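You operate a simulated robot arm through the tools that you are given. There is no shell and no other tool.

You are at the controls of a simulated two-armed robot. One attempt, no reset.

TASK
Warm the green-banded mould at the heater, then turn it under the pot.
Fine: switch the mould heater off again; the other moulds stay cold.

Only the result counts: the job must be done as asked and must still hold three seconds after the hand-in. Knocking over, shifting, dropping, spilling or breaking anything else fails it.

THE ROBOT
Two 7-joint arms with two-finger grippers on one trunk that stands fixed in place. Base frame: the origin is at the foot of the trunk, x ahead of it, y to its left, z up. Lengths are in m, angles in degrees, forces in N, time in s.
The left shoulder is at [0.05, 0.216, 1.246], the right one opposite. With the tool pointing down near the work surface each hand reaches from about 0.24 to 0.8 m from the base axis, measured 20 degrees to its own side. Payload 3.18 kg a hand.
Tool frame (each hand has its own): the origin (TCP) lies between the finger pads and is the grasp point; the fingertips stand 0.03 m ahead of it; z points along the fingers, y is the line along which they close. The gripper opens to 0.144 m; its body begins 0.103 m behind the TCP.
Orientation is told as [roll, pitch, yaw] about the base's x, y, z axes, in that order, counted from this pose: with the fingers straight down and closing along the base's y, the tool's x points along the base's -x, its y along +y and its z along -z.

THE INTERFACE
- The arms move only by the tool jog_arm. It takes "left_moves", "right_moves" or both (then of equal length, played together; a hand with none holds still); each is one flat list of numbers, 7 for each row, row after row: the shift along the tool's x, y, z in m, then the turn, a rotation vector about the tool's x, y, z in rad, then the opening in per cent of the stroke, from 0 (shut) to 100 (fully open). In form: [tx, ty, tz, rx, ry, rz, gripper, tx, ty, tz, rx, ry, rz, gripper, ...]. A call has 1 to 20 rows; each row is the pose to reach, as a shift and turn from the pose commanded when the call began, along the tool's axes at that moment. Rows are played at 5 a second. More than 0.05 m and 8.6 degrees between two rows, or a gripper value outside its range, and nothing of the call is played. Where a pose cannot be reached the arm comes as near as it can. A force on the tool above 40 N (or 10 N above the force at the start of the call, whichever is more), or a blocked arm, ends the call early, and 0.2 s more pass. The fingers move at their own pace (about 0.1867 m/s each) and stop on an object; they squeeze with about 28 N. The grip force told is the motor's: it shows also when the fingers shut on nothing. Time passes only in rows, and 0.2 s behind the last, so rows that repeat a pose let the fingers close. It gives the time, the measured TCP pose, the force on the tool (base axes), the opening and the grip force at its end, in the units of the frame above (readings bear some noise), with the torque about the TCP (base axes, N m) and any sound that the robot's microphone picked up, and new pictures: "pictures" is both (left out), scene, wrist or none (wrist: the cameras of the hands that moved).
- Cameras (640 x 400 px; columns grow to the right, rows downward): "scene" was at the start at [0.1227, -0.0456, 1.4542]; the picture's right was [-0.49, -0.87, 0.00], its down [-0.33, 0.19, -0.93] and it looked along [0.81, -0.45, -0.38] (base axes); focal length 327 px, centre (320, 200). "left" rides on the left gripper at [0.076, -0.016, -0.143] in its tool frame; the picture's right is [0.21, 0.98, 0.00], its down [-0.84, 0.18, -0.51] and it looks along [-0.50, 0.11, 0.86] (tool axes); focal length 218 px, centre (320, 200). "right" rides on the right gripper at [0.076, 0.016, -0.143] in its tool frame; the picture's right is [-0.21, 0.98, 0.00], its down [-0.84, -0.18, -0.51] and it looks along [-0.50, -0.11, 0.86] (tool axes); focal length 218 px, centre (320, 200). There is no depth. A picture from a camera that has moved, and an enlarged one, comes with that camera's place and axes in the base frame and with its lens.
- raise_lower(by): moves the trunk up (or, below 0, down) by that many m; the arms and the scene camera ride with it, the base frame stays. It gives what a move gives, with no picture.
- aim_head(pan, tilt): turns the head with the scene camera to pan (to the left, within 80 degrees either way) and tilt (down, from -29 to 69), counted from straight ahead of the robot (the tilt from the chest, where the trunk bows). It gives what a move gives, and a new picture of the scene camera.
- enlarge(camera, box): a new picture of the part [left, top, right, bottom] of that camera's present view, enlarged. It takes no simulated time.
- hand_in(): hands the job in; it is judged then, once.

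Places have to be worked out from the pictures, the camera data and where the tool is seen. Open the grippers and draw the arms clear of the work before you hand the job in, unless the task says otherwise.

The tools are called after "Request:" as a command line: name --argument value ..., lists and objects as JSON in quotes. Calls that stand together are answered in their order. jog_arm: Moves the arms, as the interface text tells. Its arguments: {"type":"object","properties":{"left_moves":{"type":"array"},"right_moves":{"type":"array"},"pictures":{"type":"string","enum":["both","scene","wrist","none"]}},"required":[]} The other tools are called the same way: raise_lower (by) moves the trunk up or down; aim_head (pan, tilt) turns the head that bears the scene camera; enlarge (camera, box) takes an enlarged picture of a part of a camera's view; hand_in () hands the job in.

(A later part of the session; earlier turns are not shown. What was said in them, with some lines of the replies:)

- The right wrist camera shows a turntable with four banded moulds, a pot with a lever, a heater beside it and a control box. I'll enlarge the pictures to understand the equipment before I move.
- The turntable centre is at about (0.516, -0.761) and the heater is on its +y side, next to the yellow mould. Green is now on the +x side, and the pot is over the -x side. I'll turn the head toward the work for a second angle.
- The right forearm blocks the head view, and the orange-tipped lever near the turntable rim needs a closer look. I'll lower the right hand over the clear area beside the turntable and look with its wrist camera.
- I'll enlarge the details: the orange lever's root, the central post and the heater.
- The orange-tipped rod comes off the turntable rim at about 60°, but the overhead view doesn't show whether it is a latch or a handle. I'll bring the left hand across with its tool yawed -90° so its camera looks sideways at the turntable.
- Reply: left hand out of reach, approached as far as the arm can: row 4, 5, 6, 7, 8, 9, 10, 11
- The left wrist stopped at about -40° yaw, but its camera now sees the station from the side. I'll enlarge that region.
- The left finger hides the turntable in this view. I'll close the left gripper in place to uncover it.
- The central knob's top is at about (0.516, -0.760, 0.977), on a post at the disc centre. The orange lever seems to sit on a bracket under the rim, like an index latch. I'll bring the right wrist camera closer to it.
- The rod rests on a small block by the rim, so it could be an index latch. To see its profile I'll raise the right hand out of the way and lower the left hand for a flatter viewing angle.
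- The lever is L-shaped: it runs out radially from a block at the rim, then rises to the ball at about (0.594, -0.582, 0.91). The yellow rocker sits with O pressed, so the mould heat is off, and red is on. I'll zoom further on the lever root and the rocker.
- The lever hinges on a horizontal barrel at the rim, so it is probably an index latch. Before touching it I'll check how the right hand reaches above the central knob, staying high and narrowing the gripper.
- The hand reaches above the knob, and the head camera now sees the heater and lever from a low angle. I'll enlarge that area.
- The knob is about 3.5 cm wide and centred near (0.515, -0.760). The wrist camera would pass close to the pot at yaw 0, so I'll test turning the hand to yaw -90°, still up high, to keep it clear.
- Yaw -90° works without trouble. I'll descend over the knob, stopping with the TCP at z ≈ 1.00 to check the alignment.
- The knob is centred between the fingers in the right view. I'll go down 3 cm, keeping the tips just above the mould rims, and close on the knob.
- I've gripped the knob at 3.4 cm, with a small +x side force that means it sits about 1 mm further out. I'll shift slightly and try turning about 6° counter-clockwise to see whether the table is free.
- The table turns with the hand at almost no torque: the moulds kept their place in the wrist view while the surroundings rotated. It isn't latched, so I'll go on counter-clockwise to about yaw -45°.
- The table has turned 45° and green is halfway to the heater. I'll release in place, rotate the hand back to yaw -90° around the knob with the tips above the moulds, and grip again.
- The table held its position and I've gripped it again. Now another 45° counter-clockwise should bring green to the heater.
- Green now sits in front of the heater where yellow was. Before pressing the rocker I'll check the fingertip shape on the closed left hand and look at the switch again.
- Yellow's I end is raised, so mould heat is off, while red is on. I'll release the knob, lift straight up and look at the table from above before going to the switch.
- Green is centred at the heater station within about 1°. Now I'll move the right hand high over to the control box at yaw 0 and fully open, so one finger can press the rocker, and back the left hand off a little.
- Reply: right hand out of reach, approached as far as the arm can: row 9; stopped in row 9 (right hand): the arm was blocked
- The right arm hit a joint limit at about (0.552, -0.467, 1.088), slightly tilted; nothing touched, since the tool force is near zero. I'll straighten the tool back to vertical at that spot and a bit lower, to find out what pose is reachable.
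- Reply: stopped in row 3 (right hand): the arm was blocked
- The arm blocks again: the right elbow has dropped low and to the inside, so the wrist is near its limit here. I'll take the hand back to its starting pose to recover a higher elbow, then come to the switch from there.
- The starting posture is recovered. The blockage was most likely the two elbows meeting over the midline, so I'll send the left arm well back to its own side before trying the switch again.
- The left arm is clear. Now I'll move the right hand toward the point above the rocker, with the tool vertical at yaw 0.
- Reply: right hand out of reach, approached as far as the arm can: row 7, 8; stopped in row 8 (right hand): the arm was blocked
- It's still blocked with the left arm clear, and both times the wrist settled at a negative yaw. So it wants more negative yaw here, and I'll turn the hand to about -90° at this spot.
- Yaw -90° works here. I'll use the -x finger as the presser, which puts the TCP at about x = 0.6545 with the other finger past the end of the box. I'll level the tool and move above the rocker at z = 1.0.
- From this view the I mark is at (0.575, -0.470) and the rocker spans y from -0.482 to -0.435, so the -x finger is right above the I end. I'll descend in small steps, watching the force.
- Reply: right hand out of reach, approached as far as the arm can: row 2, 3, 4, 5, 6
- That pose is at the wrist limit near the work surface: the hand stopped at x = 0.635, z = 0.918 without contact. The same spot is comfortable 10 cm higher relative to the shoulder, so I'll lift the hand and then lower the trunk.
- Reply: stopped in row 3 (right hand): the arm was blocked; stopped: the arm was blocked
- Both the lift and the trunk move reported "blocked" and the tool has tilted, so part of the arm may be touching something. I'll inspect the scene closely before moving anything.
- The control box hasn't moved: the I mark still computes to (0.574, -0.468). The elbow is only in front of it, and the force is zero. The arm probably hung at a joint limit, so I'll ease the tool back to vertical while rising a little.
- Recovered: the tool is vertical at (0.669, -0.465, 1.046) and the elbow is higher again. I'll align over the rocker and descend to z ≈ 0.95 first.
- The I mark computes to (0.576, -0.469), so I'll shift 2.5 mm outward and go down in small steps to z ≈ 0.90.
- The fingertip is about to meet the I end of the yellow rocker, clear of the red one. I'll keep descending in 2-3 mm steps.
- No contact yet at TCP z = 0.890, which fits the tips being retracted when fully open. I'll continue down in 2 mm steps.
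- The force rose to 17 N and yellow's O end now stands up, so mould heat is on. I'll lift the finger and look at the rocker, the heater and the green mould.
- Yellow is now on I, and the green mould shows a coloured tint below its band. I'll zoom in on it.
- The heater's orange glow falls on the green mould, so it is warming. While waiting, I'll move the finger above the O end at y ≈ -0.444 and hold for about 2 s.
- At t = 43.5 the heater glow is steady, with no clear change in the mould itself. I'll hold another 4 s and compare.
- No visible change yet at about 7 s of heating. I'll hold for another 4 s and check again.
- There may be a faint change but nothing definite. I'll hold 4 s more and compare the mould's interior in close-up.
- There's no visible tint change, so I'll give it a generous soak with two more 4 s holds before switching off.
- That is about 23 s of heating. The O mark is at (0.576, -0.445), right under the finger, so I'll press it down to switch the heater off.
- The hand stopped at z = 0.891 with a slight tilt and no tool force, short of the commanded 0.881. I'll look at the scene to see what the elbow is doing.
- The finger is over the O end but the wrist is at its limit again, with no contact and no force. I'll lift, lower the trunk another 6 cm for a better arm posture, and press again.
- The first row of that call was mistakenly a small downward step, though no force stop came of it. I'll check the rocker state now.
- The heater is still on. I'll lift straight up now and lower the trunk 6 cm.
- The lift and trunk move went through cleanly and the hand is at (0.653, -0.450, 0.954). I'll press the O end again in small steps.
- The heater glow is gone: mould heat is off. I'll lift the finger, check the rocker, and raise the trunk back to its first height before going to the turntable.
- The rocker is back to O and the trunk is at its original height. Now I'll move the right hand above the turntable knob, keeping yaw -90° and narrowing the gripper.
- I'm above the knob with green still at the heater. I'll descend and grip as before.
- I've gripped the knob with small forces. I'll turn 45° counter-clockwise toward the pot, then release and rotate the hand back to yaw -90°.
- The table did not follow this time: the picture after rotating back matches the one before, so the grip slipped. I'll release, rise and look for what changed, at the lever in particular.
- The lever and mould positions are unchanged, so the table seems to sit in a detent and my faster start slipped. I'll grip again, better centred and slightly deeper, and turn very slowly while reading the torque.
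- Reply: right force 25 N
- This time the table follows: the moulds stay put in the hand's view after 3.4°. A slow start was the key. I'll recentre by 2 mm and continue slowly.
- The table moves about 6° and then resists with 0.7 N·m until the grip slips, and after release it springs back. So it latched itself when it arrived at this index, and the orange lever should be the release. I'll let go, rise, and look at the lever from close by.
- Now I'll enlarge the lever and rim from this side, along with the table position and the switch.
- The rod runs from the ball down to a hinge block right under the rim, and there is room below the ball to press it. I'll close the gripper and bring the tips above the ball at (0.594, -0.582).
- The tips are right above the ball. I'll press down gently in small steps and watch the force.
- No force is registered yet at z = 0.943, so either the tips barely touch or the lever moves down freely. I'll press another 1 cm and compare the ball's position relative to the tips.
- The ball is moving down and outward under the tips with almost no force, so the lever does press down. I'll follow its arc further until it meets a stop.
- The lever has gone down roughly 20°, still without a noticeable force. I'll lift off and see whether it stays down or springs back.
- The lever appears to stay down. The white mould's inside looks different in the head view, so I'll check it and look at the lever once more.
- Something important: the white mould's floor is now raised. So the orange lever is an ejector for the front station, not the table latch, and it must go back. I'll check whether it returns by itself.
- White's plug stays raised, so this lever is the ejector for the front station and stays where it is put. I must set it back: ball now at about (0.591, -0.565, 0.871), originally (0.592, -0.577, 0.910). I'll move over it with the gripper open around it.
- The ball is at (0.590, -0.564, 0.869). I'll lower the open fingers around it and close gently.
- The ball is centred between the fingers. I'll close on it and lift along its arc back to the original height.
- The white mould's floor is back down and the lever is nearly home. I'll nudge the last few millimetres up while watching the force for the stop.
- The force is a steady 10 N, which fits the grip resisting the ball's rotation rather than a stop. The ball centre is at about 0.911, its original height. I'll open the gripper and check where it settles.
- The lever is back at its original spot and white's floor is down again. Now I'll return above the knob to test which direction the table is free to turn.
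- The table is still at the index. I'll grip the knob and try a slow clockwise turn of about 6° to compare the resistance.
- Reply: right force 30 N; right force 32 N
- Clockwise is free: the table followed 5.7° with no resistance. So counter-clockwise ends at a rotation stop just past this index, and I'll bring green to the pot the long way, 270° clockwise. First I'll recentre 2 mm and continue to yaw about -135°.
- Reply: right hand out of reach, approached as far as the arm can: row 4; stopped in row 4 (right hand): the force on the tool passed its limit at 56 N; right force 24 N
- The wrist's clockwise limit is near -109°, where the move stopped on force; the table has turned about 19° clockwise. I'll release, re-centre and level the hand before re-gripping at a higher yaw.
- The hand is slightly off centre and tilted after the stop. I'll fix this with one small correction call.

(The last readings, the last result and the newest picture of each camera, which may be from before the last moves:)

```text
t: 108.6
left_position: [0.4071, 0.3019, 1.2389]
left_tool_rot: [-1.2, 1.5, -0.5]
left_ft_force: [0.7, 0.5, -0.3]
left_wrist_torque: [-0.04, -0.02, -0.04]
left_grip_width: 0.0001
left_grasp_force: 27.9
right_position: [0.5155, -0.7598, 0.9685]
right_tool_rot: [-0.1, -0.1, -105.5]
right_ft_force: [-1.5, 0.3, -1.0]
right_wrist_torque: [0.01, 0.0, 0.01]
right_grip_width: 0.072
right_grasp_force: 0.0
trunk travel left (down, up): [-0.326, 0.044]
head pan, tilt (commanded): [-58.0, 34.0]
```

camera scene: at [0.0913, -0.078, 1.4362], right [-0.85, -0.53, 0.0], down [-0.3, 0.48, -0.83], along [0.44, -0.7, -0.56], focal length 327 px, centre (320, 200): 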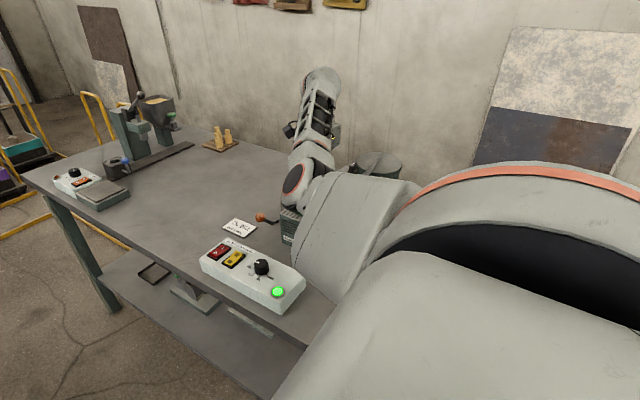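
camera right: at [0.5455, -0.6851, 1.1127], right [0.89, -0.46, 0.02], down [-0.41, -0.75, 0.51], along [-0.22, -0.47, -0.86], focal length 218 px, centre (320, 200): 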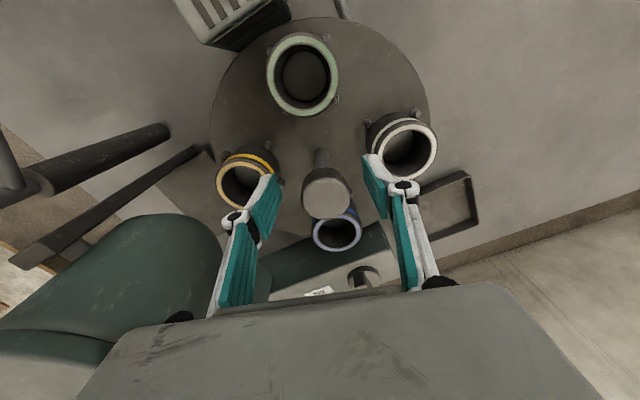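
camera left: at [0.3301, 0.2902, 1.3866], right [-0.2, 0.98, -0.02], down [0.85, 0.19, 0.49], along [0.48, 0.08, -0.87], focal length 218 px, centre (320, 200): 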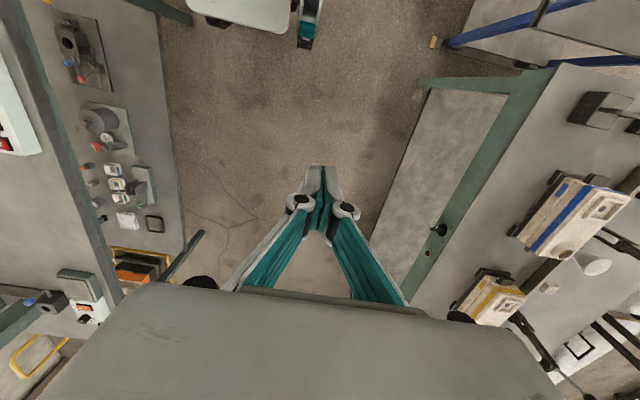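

The hand is level and centred. Now I'll rotate the open hand to yaw -37° around the knob and close on it.

Request:
jog_arm --right_moves '[0, 0, 0, 0, 0, -0.132, 50, 0, 0, 0, 0, 0, -0.264, 50, 0, 0, 0, 0, 0, -0.396, 50, 0, 0, 0, 0, 0, -0.528, 50, 0, 0, 0, 0, 0, -0.66, 50, 0, 0, 0, 0, 0, -0.792, 50, 0, 0, 0, 0, 0, -0.924, 50, 0, 0, 0, 0, 0, -1.056, 50, 0, 0, 0, 0, 0, -1.187, 50, 0, 0, 0, 0, 0, -1.187, 20, 0, 0, 0, 0, 0, -1.187, 0, 0, 0, 0, 0, 0, -1.187, 0]' --pictures "both"

```text
t: 111.2
left_position: [0.4061, 0.3021, 1.2384]
left_tool_rot: [-1.2, 1.6, -0.6]
left_ft_force: [-0.9, 0.6, -0.4]
left_wrist_torque: [-0.02, -0.04, -0.01]
left_grip_width: 0.0
left_grasp_force: 28.3
right_position: [0.5151, -0.7604, 0.9682]
right_tool_rot: [-0.1, 0.1, -37.5]
right_ft_force: [-1.9, -3.9, 0.6]
right_wrist_torque: [-0.05, 0.08, 0.03]
right_grip_width: 0.034
right_grasp_force: 45.2
trunk travel left (down, up): [-0.326, 0.044]
head pan, tilt (commanded): [-58.0, 34.0]
camera scene: at [0.0884, -0.0756, 1.4365], right [-0.85, -0.53, 0.0], down [-0.3, 0.47, -0.83], along [0.44, -0.7, -0.56], focal length 327 px, centre (320, 200)
camera right: at [0.4648, -0.701, 1.1111], right [0.76, 0.65, 0.0], down [0.56, -0.66, 0.51], along [0.33, -0.39, -0.86], focal length 218 px, centre (320, 200)
```

scene: 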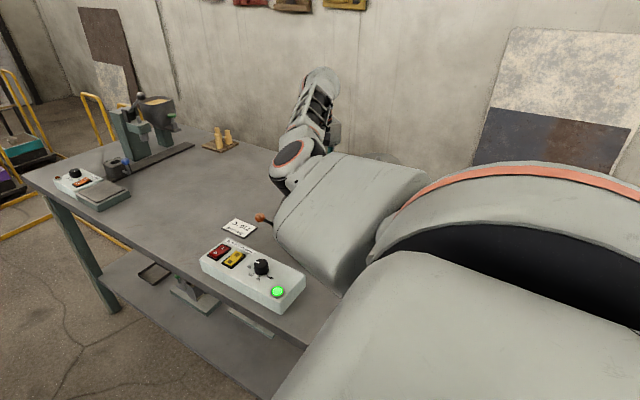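
right: 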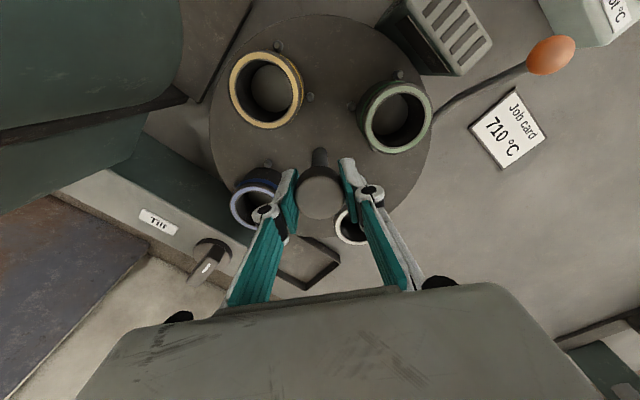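

I've gripped the knob at yaw -37.5° with low forces. I'll turn clockwise 62° to yaw -100°.

Request:
jog_arm --right_moves '[0, 0, 0, 0, 0, 0.05, 0, 0, 0, 0, 0, 0, 0.13, 0, 0, 0, 0, 0, 0, 0.24, 0, 0, 0, 0, 0, 0, 0.36, 0, 0, 0, 0, 0, 0, 0.48, 0, 0, 0, 0, 0, 0, 0.6, 0, 0, 0, 0, 0, 0, 0.72, 0, 0, 0, 0, 0, 0, 0.84, 0, 0, 0, 0, 0, 0, 0.96, 0, 0, 0, 0, 0, 0, 1.04, 0, 0, 0, 0, 0, 0, 1.091, 0]' --pictures "wrist"

```text
t: 113.6
left_position: [0.4058, 0.3013, 1.2391]
left_tool_rot: [-1.2, 1.6, -0.5]
left_ft_force: [0.7, 0.6, 0.0]
left_wrist_torque: [0.01, 0.02, 0.04]
left_grip_width: 0.0003
left_grasp_force: 28.5
right_position: [0.5144, -0.761, 0.9682]
right_tool_rot: [-0.1, 0.1, -100.2]
right_ft_force: [-6.6, -6.5, 1.9]
right_wrist_torque: [-0.18, 0.07, 0.01]
right_grip_width: 0.0339
right_grasp_force: 45.4
trunk travel left (down, up): [-0.326, 0.044]
head pan, tilt (commanded): [-58.0, 34.0]
camera right: at [0.5444, -0.6884, 1.1109], right [0.93, -0.38, 0.0], down [-0.32, -0.8, 0.51], along [-0.19, -0.47, -0.86], focal length 218 px, centre (320, 200)
```

right: 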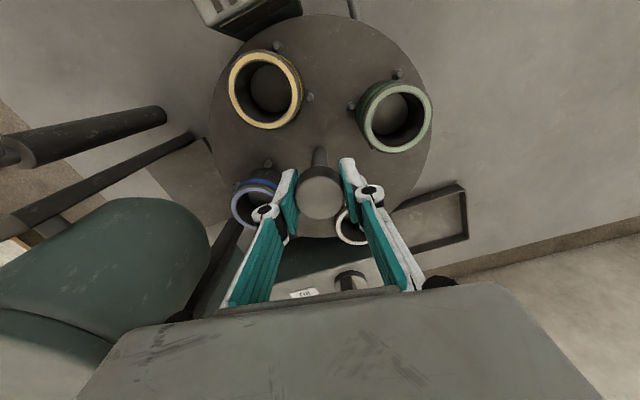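

The table followed cleanly. I'll repeat the cycle: release, rotate back to -37.5°, grip and turn 62° clockwise.

Request:
jog_arm --right_moves '[0, 0, 0, 0, 0, 0, 50, 0, 0, 0, 0, 0, 0, 50, 0, 0, 0, 0, 0, -0.121, 50, 0, 0, 0, 0, 0, -0.242, 50, 0, 0, 0, 0, 0, -0.364, 50, 0, 0, 0, 0, 0, -0.485, 50, 0, 0, 0, 0, 0, -0.606, 50, 0, 0, 0, 0, 0, -0.727, 50, 0, 0, 0, 0, 0, -0.849, 50, 0, 0, 0, 0, 0, -0.97, 50, 0, 0, 0, 0, 0, -1.091, 50, 0, 0, 0, 0, 0, -1.091, 20, 0, 0, 0, 0, 0, -1.091, 0, 0, 0, 0, 0, 0, -1.091, 0]' --pictures "wrist"

Request:
jog_arm --right_moves '[0, 0, 0, 0, 0, 0.05, 0, 0, 0, 0, 0, 0, 0.13, 0, 0, 0, 0, 0, 0, 0.24, 0, 0, 0, 0, 0, 0, 0.36, 0, 0, 0, 0, 0, 0, 0.48, 0, 0, 0, 0, 0, 0, 0.6, 0, 0, 0, 0, 0, 0, 0.72, 0, 0, 0, 0, 0, 0, 0.84, 0, 0, 0, 0, 0, 0, 0.96, 0, 0, 0, 0, 0, 0, 1.04, 0, 0, 0, 0, 0, 0, 1.091, 0]' --pictures "wrist"

```text
t: 116.6
left_position: [0.4075, 0.3013, 1.2388]
left_tool_rot: [-1.3, 1.6, -0.4]
left_ft_force: [0.0, 0.5, 0.2]
left_wrist_torque: [0.0, 0.01, 0.01]
left_grip_width: 0.0
left_grasp_force: 28.0
right_position: [0.5158, -0.7605, 0.969]
right_tool_rot: [-0.1, 0.2, -37.6]
right_ft_force: [-2.5, -4.3, 1.8]
right_wrist_torque: [-0.06, 0.12, 0.04]
right_grip_width: 0.0339
right_grasp_force: 44.7
trunk travel left (down, up): [-0.326, 0.044]
head pan, tilt (commanded): [-58.0, 34.0]
camera right: at [0.4649, -0.701, 1.1112], right [0.76, 0.65, 0.0], down [0.56, -0.66, 0.51], along [0.33, -0.39, -0.86], focal length 218 px, centre (320, 200)
```

right: 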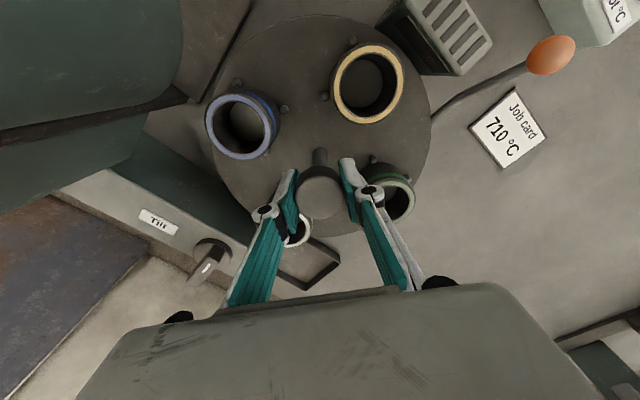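

```text
t: 119.0
left_position: [0.408, 0.3007, 1.2396]
left_tool_rot: [-1.2, 1.6, -0.5]
left_ft_force: [-0.2, 0.6, 0.1]
left_wrist_torque: [0.02, -0.04, 0.0]
left_grip_width: 0.0
left_grasp_force: 27.9
right_position: [0.5149, -0.761, 0.9691]
right_tool_rot: [-0.1, -0.2, -100.0]
right_ft_force: [-2.6, -12.5, 7.4]
right_wrist_torque: [0.4, -0.16, 0.03]
right_grip_width: 0.0341
right_grasp_force: 44.2
trunk travel left (down, up): [-0.326, 0.044]
head pan, tilt (commanded): [-58.0, 34.0]
camera right: at [0.5444, -0.6883, 1.1109], right [0.93, -0.38, 0.0], down [-0.32, -0.8, 0.51], along [-0.19, -0.47, -0.86], focal length 218 px, centre (320, 200)
```

right: 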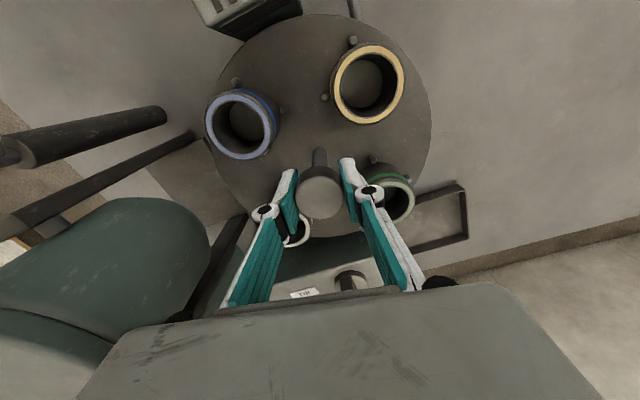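

It followed again. I'll repeat the same cycle.

Request:
jog_arm --right_moves '[0, 0, 0, 0, 0, 0, 50, 0, 0, 0, 0, 0, 0, 50, 0, 0, 0, 0, 0, -0.121, 50, 0, 0, 0, 0, 0, -0.242, 50, 0, 0, 0, 0, 0, -0.364, 50, 0, 0, 0, 0, 0, -0.485, 50, 0, 0, 0, 0, 0, -0.606, 50, 0, 0, 0, 0, 0, -0.727, 50, 0, 0, 0, 0, 0, -0.849, 50, 0, 0, 0, 0, 0, -0.97, 50, 0, 0, 0, 0, 0, -1.091, 50, 0, 0, 0, 0, 0, -1.091, 20, 0, 0, 0, 0, 0, -1.091, 0, 0, 0, 0, 0, 0, -1.091, 0]' --pictures "wrist"

Request:
jog_arm --right_moves '[0, 0, 0, 0, 0, 0.05, 0, 0, 0, 0, 0, 0, 0.13, 0, 0, 0, 0, 0, 0, 0.24, 0, 0, 0, 0, 0, 0, 0.36, 0, 0, 0, 0, 0, 0, 0.48, 0, 0, 0, 0, 0, 0, 0.6, 0, 0, 0, 0, 0, 0, 0.72, 0, 0, 0, 0, 0, 0, 0.84, 0, 0, 0, 0, 0, 0, 0.96, 0, 0, 0, 0, 0, 0, 1.04, 0, 0, 0, 0, 0, 0, 1.091, 0]' --pictures "wrist"

```text
t: 122.0
left_position: [0.4079, 0.3024, 1.2388]
left_tool_rot: [-1.2, 1.6, -0.5]
left_ft_force: [-0.3, -0.4, 0.0]
left_wrist_torque: [0.0, -0.01, -0.01]
left_grip_width: 0.0
left_grasp_force: 28.2
right_position: [0.5151, -0.7605, 0.9689]
right_tool_rot: [-0.2, 0.0, -37.5]
right_ft_force: [-0.7, -2.6, 0.9]
right_wrist_torque: [-0.04, 0.1, 0.04]
right_grip_width: 0.034
right_grasp_force: 45.1
trunk travel left (down, up): [-0.326, 0.044]
head pan, tilt (commanded): [-58.0, 34.0]
camera right: at [0.4646, -0.7009, 1.1113], right [0.76, 0.65, 0.0], down [0.56, -0.66, 0.51], along [0.33, -0.39, -0.86], focal length 218 px, centre (320, 200)
```

right: 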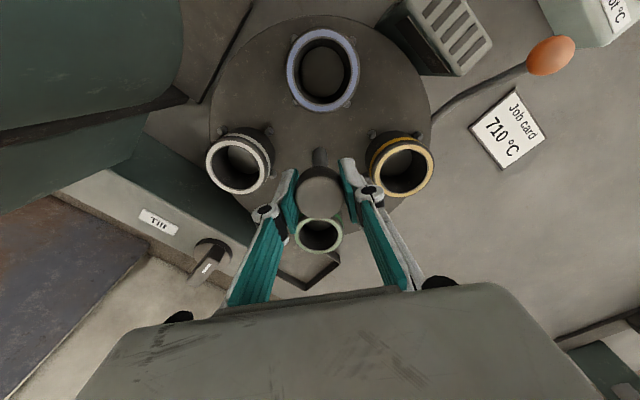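

```text
t: 124.4
left_position: [0.406, 0.3007, 1.2397]
left_tool_rot: [-1.2, 1.6, -0.5]
left_ft_force: [1.1, -0.2, 0.2]
left_wrist_torque: [0.03, -0.02, -0.03]
left_grip_width: 0.0001
left_grasp_force: 27.6
right_position: [0.5165, -0.7612, 0.9678]
right_tool_rot: [0.0, -0.1, -100.0]
right_ft_force: [-5.2, -5.7, 4.4]
right_wrist_torque: [0.3, -0.06, 0.01]
right_grip_width: 0.0341
right_grasp_force: 44.8
trunk travel left (down, up): [-0.326, 0.044]
head pan, tilt (commanded): [-58.0, 34.0]
camera right: at [0.5444, -0.688, 1.111], right [0.93, -0.38, 0.0], down [-0.32, -0.8, 0.51], along [-0.19, -0.47, -0.86], focal length 218 px, centre (320, 200)
```

right: 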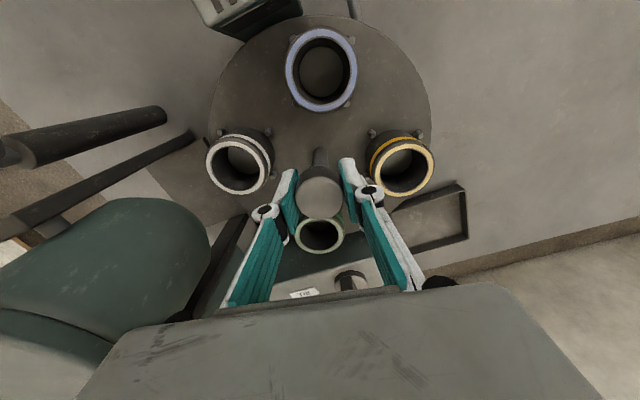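

Green is now at about -115°. One more cycle should bring it to the pot side; I'll do it and then measure from above.

Request:
jog_arm --right_moves '[0, 0, 0, 0, 0, 0, 50, 0, 0, 0, 0, 0, 0, 50, 0, 0, 0, 0, 0, -0.121, 50, 0, 0, 0, 0, 0, -0.242, 50, 0, 0, 0, 0, 0, -0.364, 50, 0, 0, 0, 0, 0, -0.485, 50, 0, 0, 0, 0, 0, -0.606, 50, 0, 0, 0, 0, 0, -0.727, 50, 0, 0, 0, 0, 0, -0.849, 50, 0, 0, 0, 0, 0, -0.97, 50, 0, 0, 0, 0, 0, -1.091, 50, 0, 0, 0, 0, 0, -1.091, 20, 0, 0, 0, 0, 0, -1.091, 0, 0, 0, 0, 0, 0, -1.091, 0]' --pictures "none"

Request:
jog_arm --right_moves '[0, 0, 0, 0, 0, 0.05, 0, 0, 0, 0, 0, 0, 0.13, 0, 0, 0, 0, 0, 0, 0.24, 0, 0, 0, 0, 0, 0, 0.36, 0, 0, 0, 0, 0, 0, 0.48, 0, 0, 0, 0, 0, 0, 0.6, 0, 0, 0, 0, 0, 0, 0.72, 0, 0, 0, 0, 0, 0, 0.84, 0, 0, 0, 0, 0, 0, 0.94, 0, 0, 0, 0, 0, 0, 1.0, 0, 0, 0, 0, 0, 0, 1.04, 0]' --pictures "wrist"

```text
t: 127.4
left_position: [0.4071, 0.3015, 1.2387]
left_tool_rot: [-1.2, 1.6, -0.6]
left_ft_force: [0.3, -0.6, 0.6]
left_wrist_torque: [0.04, 0.0, 0.0]
left_grip_width: 0.0001
left_grasp_force: 28.3
right_position: [0.5156, -0.7601, 0.9694]
right_tool_rot: [-0.1, 0.1, -37.4]
right_ft_force: [0.1, -1.3, 0.8]
right_wrist_torque: [0.0, 0.06, 0.01]
right_grip_width: 0.034
right_grasp_force: 45.0
trunk travel left (down, up): [-0.326, 0.044]
head pan, tilt (commanded): [-58.0, 34.0]
```

```text
t: 129.8
left_position: [0.4076, 0.3009, 1.2391]
left_tool_rot: [-1.3, 1.5, -0.4]
left_ft_force: [-0.3, -0.1, 0.5]
left_wrist_torque: [0.01, 0.01, 0.02]
left_grip_width: 0.0
left_grasp_force: 27.8
right_position: [0.5155, -0.7598, 0.9684]
right_tool_rot: [-0.2, -0.1, -97.1]
right_ft_force: [-4.4, -5.7, 4.5]
right_wrist_torque: [0.09, 0.0, 0.03]
right_grip_width: 0.0342
right_grasp_force: 44.9
trunk travel left (down, up): [-0.326, 0.044]
head pan, tilt (commanded): [-58.0, 34.0]
camera right: at [0.5406, -0.6865, 1.1108], right [0.94, -0.33, 0.0], down [-0.28, -0.81, 0.51], along [-0.17, -0.48, -0.86], focal length 218 px, centre (320, 200)
```

right: 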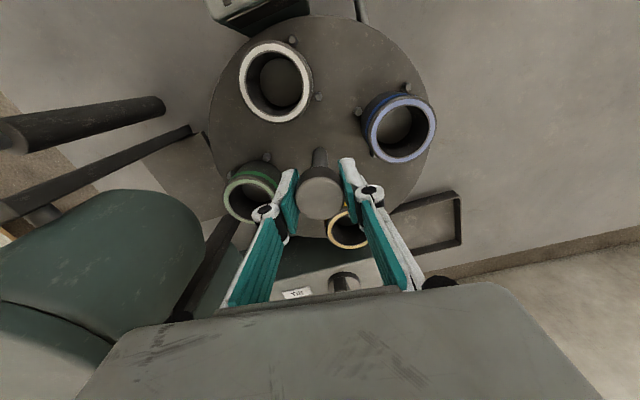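

Green is now on the pot side, a few degrees short by my count. I'll release, rise and measure the table angle from above.

Request:
jog_arm --right_moves '[0, 0, 0, 0, 0, 0, 50, 0, 0, 0, 0, 0, 0, 50, 0, 0, -0.045, 0, 0, -0.03, 50, 0, 0, -0.09, 0, 0, -0.06, 50, 0, 0, -0.135, 0, 0, -0.09, 50, 0, 0, -0.18, 0, 0, -0.124, 50]' --pictures "wrist"

Request:
enlarge --camera "right" --box '[220, 20, 420, 180]'

```text
t: 131.2
left_position: [0.4067, 0.3025, 1.2409]
left_tool_rot: [-1.3, 1.6, -0.3]
left_ft_force: [1.4, -0.5, -0.3]
left_wrist_torque: [0.0, -0.04, -0.01]
left_grip_width: 0.0001
left_grasp_force: 29.2
right_position: [0.5178, -0.7585, 1.1493]
right_tool_rot: [0.0, -0.1, -89.9]
right_ft_force: [-0.4, -0.1, 0.3]
right_wrist_torque: [0.0, 0.01, -0.02]
right_grip_width: 0.0719
right_grasp_force: 0.0
trunk travel left (down, up): [-0.326, 0.044]
head pan, tilt (commanded): [-58.0, 34.0]
camera right: at [0.5335, -0.6822, 1.2918], right [0.98, -0.21, 0.0], down [-0.18, -0.84, 0.51], along [-0.11, -0.5, -0.86], focal length 218 px, centre (320, 200)
```

right: 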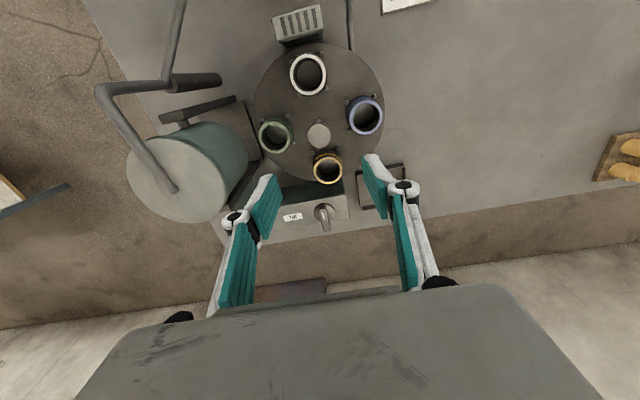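

```text
2.50 times, centred on (320, 100) of right
camera zoom: at [0.5335, -0.6822, 1.2918], right [0.98, -0.21, 0.0], down [-0.18, -0.84, 0.51], along [-0.11, -0.5, -0.86], focal length 546 px, centre (320, 450)
```

zoom: 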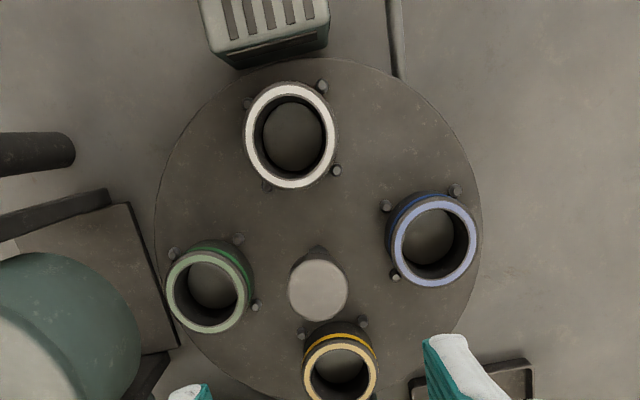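

The table now sits at the index, and green is at (0.441, -0.759), the station at the pot. I'll zoom in on the moulds to check the heat state and the pot alignment.

Request:
enlarge --camera "right" --box '[250, 110, 310, 160]'

Request:
enlarge --camera "right" --box '[335, 85, 395, 145]'

Request:
enlarge --camera "right" --box '[90, 40, 330, 240]'

```text
8.00 times, centred on (280, 135) of right
camera zoom: at [0.5335, -0.6822, 1.2918], right [0.98, -0.21, 0.0], down [-0.18, -0.84, 0.51], along [-0.11, -0.5, -0.86], focal length 1746 px, centre (640, 720)
```

zoom: 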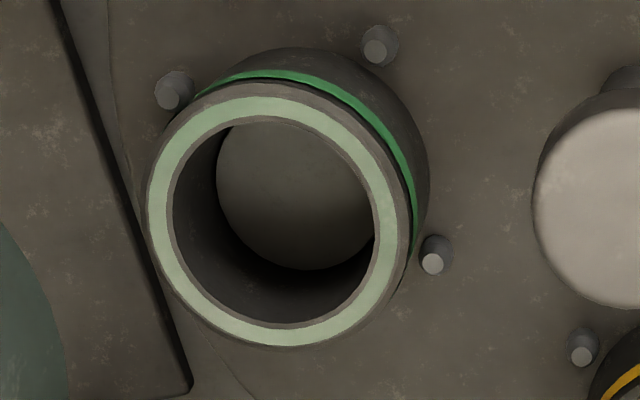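

```text
6.67 times, centred on (365, 115) of right
camera zoom: at [0.5335, -0.6822, 1.2918], right [0.98, -0.21, 0.0], down [-0.18, -0.84, 0.51], along [-0.11, -0.5, -0.86], focal length 1455 px, centre (20, 767)
```

zoom: 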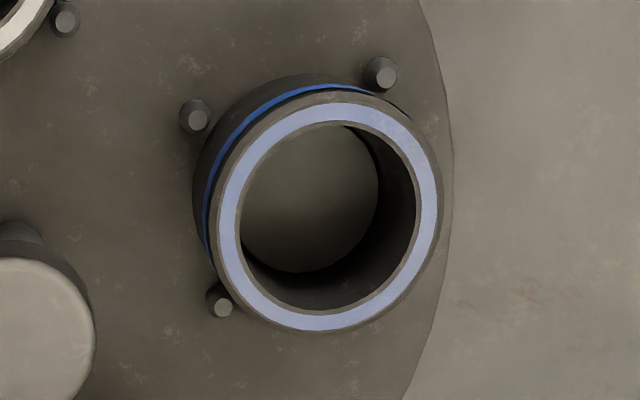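

```text
2.00 times, centred on (210, 140) of right
camera zoom: at [0.5335, -0.6822, 1.2918], right [0.98, -0.21, 0.0], down [-0.18, -0.84, 0.51], along [-0.11, -0.5, -0.86], focal length 436 px, centre (540, 320)
```

zoom: 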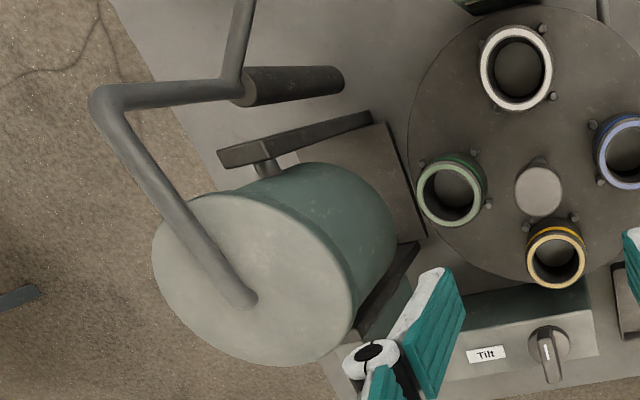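

Green sits under the pot and nothing else looks changed: all floors are down, mould heat is off, pot is on. I'll draw the right arm up and back to its starting area and open both grippers.

Request:
jog_arm --left_moves '[0, 0, 0, 0, 0, 0, 30, 0, 0, 0, 0, 0, 0, 60, 0, 0, 0, 0, 0, 0, 100, 0, 0, 0, 0, 0, 0, 100, 0, 0, 0, 0, 0, 0, 100, 0, 0, 0, 0, 0, 0, 100, 0, 0, 0, 0, 0, 0, 100, 0, 0, 0, 0, 0, 0, 100, 0, 0, 0, 0, 0, 0, 100, 0, 0, 0, 0, 0, 0, 100, 0, 0, 0, 0, 0, 0, 100, 0, 0, 0, 0, 0, 0, 100]' --right_moves '[0, 0, -0.035, 0, 0, 0, 50, 0.005, 0, -0.07, 0, 0, -0.1, 50, 0.02, -0.01, -0.1, 0, 0, -0.24, 50, 0.035, -0.02, -0.12, 0, 0, -0.38, 50, 0.05, -0.03, -0.13, 0, 0, -0.52, 60, 0.065, -0.04, -0.14, 0, 0, -0.66, 70, 0.08, -0.05, -0.15, 0, 0, -0.8, 80, 0.1, -0.06, -0.155, 0, 0, -0.94, 90, 0.12, -0.07, -0.16, 0, 0, -1.08, 100, 0.14, -0.08, -0.16, 0, 0, -1.22, 100, 0.16, -0.09, -0.16, 0, 0, -1.36, 100, 0.18, -0.1, -0.16, 0, 0, -1.5, 100]' --pictures "both"

Request:
enlarge --camera "right" --box '[150, 50, 420, 230]'

```text
t: 134.0
left_position: [0.408, 0.3015, 1.2383]
left_tool_rot: [-1.2, 1.5, -0.4]
left_ft_force: [-0.4, -0.6, 0.2]
left_wrist_torque: [0.01, 0.0, 0.01]
left_grip_width: 0.1439
left_grasp_force: 0.1
right_position: [0.3994, -0.5983, 1.2942]
right_tool_rot: [0.8, 1.7, -7.2]
right_ft_force: [1.2, 0.2, 0.7]
right_wrist_torque: [-0.04, -0.04, 0.0]
right_grip_width: 0.144
right_grasp_force: 0.1
trunk travel left (down, up): [-0.326, 0.044]
head pan, tilt (commanded): [-58.0, 34.0]
stopped in row 12 (right hand): the arm was blocked; the commanded pose is now the measured one
camera scene: at [0.0891, -0.0745, 1.4365], right [-0.85, -0.53, 0.0], down [-0.3, 0.47, -0.83], along [0.44, -0.7, -0.56], focal length 327 px, centre (320, 200)
camera right: at [0.3298, -0.5755, 1.4397], right [0.33, 0.94, 0.01], down [0.83, -0.29, 0.48], along [0.46, -0.15, -0.88], focal length 218 px, centre (320, 200)
camera left: at [0.3342, 0.29, 1.384], right [-0.2, 0.98, -0.02], down [0.86, 0.18, 0.48], along [0.47, 0.08, -0.88], focal length 218 px, centre (320, 200)
```

scene: 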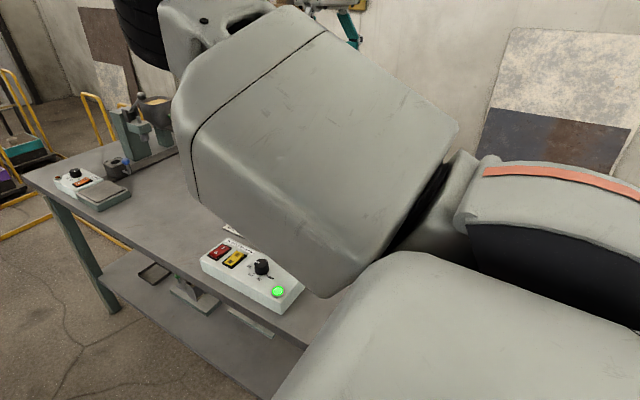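
right: 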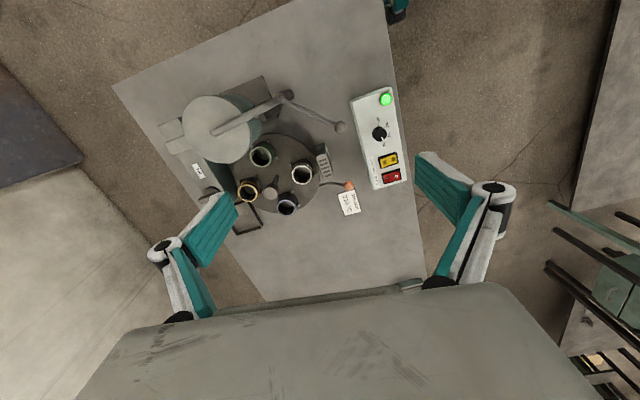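
left: 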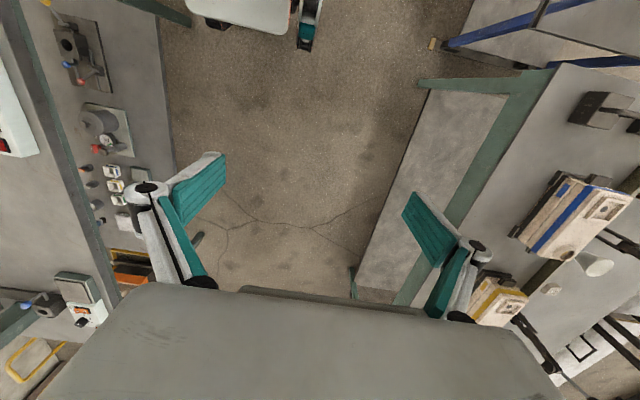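

```text
2.22 times, centred on (285, 140) of right
camera zoom: at [0.3298, -0.5755, 1.4397], right [0.33, 0.94, 0.01], down [0.83, -0.29, 0.48], along [0.46, -0.15, -0.88], focal length 485 px, centre (398, 333)
```

zoom: 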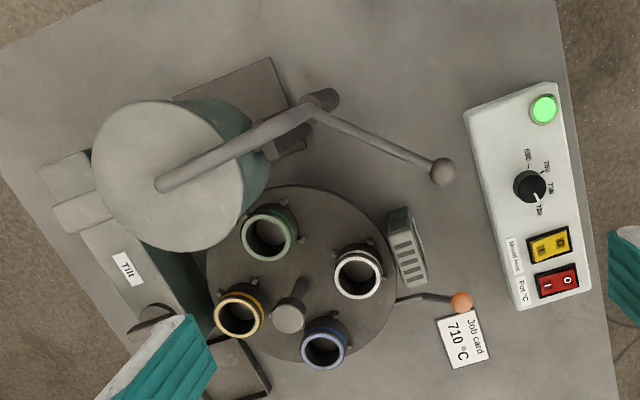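

The arms are clear and green is at the pot station. One last close check of the switches, the lever and the table before handing in.

Request:
enlarge --camera "right" --box '[310, 80, 410, 220]'

Request:
enlarge --camera "right" --box '[220, 120, 340, 220]'

Request:
enlarge --camera "scene" --box '[195, 225, 315, 320]'

```text
2.86 times, centred on (360, 150) of right
camera zoom: at [0.3298, -0.5755, 1.4397], right [0.33, 0.94, 0.01], down [0.83, -0.29, 0.48], along [0.46, -0.15, -0.88], focal length 624 px, centre (206, 343)
```

zoom: 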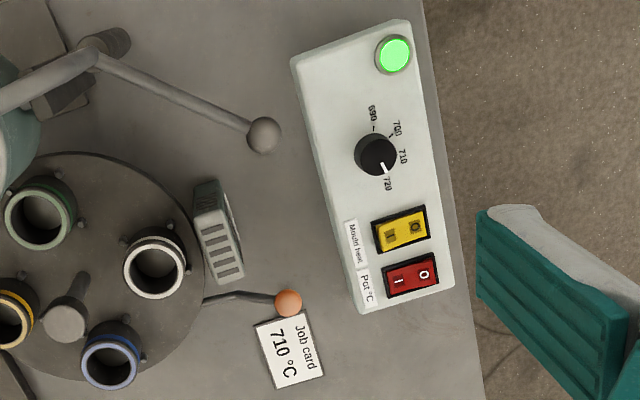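

```text
4.00 times, centred on (280, 170) of right
camera zoom: at [0.3298, -0.5755, 1.4397], right [0.33, 0.94, 0.01], down [0.83, -0.29, 0.48], along [0.46, -0.15, -0.88], focal length 873 px, centre (480, 320)
```

zoom: 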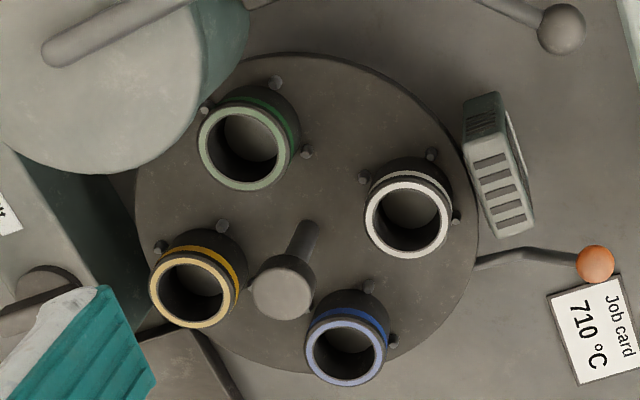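

```text
4.21 times, centred on (255, 272) of scene
camera zoom: at [0.0891, -0.0745, 1.4365], right [-0.85, -0.53, 0.0], down [-0.3, 0.47, -0.83], along [0.44, -0.7, -0.56], focal length 1378 px, centre (594, -105)
```

zoom: 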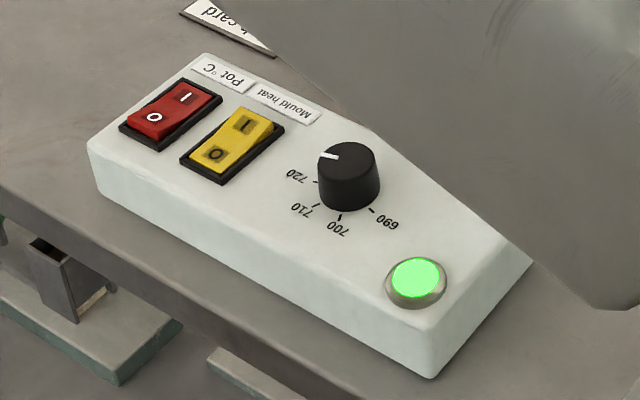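

Green is under the pot with the table within about 1° of its index. Mould heat is on O, pot and dial are unchanged, the ejector lever is home with all mould floors down, and both grippers are open and clear. Handing in.

Request:
hand_in

```text
The job is handed in.
```

The job is handed in, but I couldn't confirm the green mould was still warm when I did. The green-banded mould sits under the pot, to within about 1°, and the mould heater is switched off.

- **Warming:** Green was in front of the heater for nearly 30 seconds with it on. Nothing visible showed that it had warmed. About 65 seconds then passed between switching off and handing in, so it may have cooled somewhat.
- **Other moulds:** None of them stood at the heater while it was on.
- **Turning:** Counter-clockwise, the table hit a stop just past the heater position. I took green the long way round instead, about 270° clockwise, with the heater off.
- **A mistake I undid:** I took the orange-tipped lever for a table latch and pressed it down. It is an ejector, and it raised the floor inside the white mould. I lifted it back, and at the end its position matched the start to within a few millimetres and the floor was down again.
- **Everything else:** The pot switch, temperature dial, job card, heater and pot looked unchanged in the last pictures. Both grippers are open and the arms are clear.
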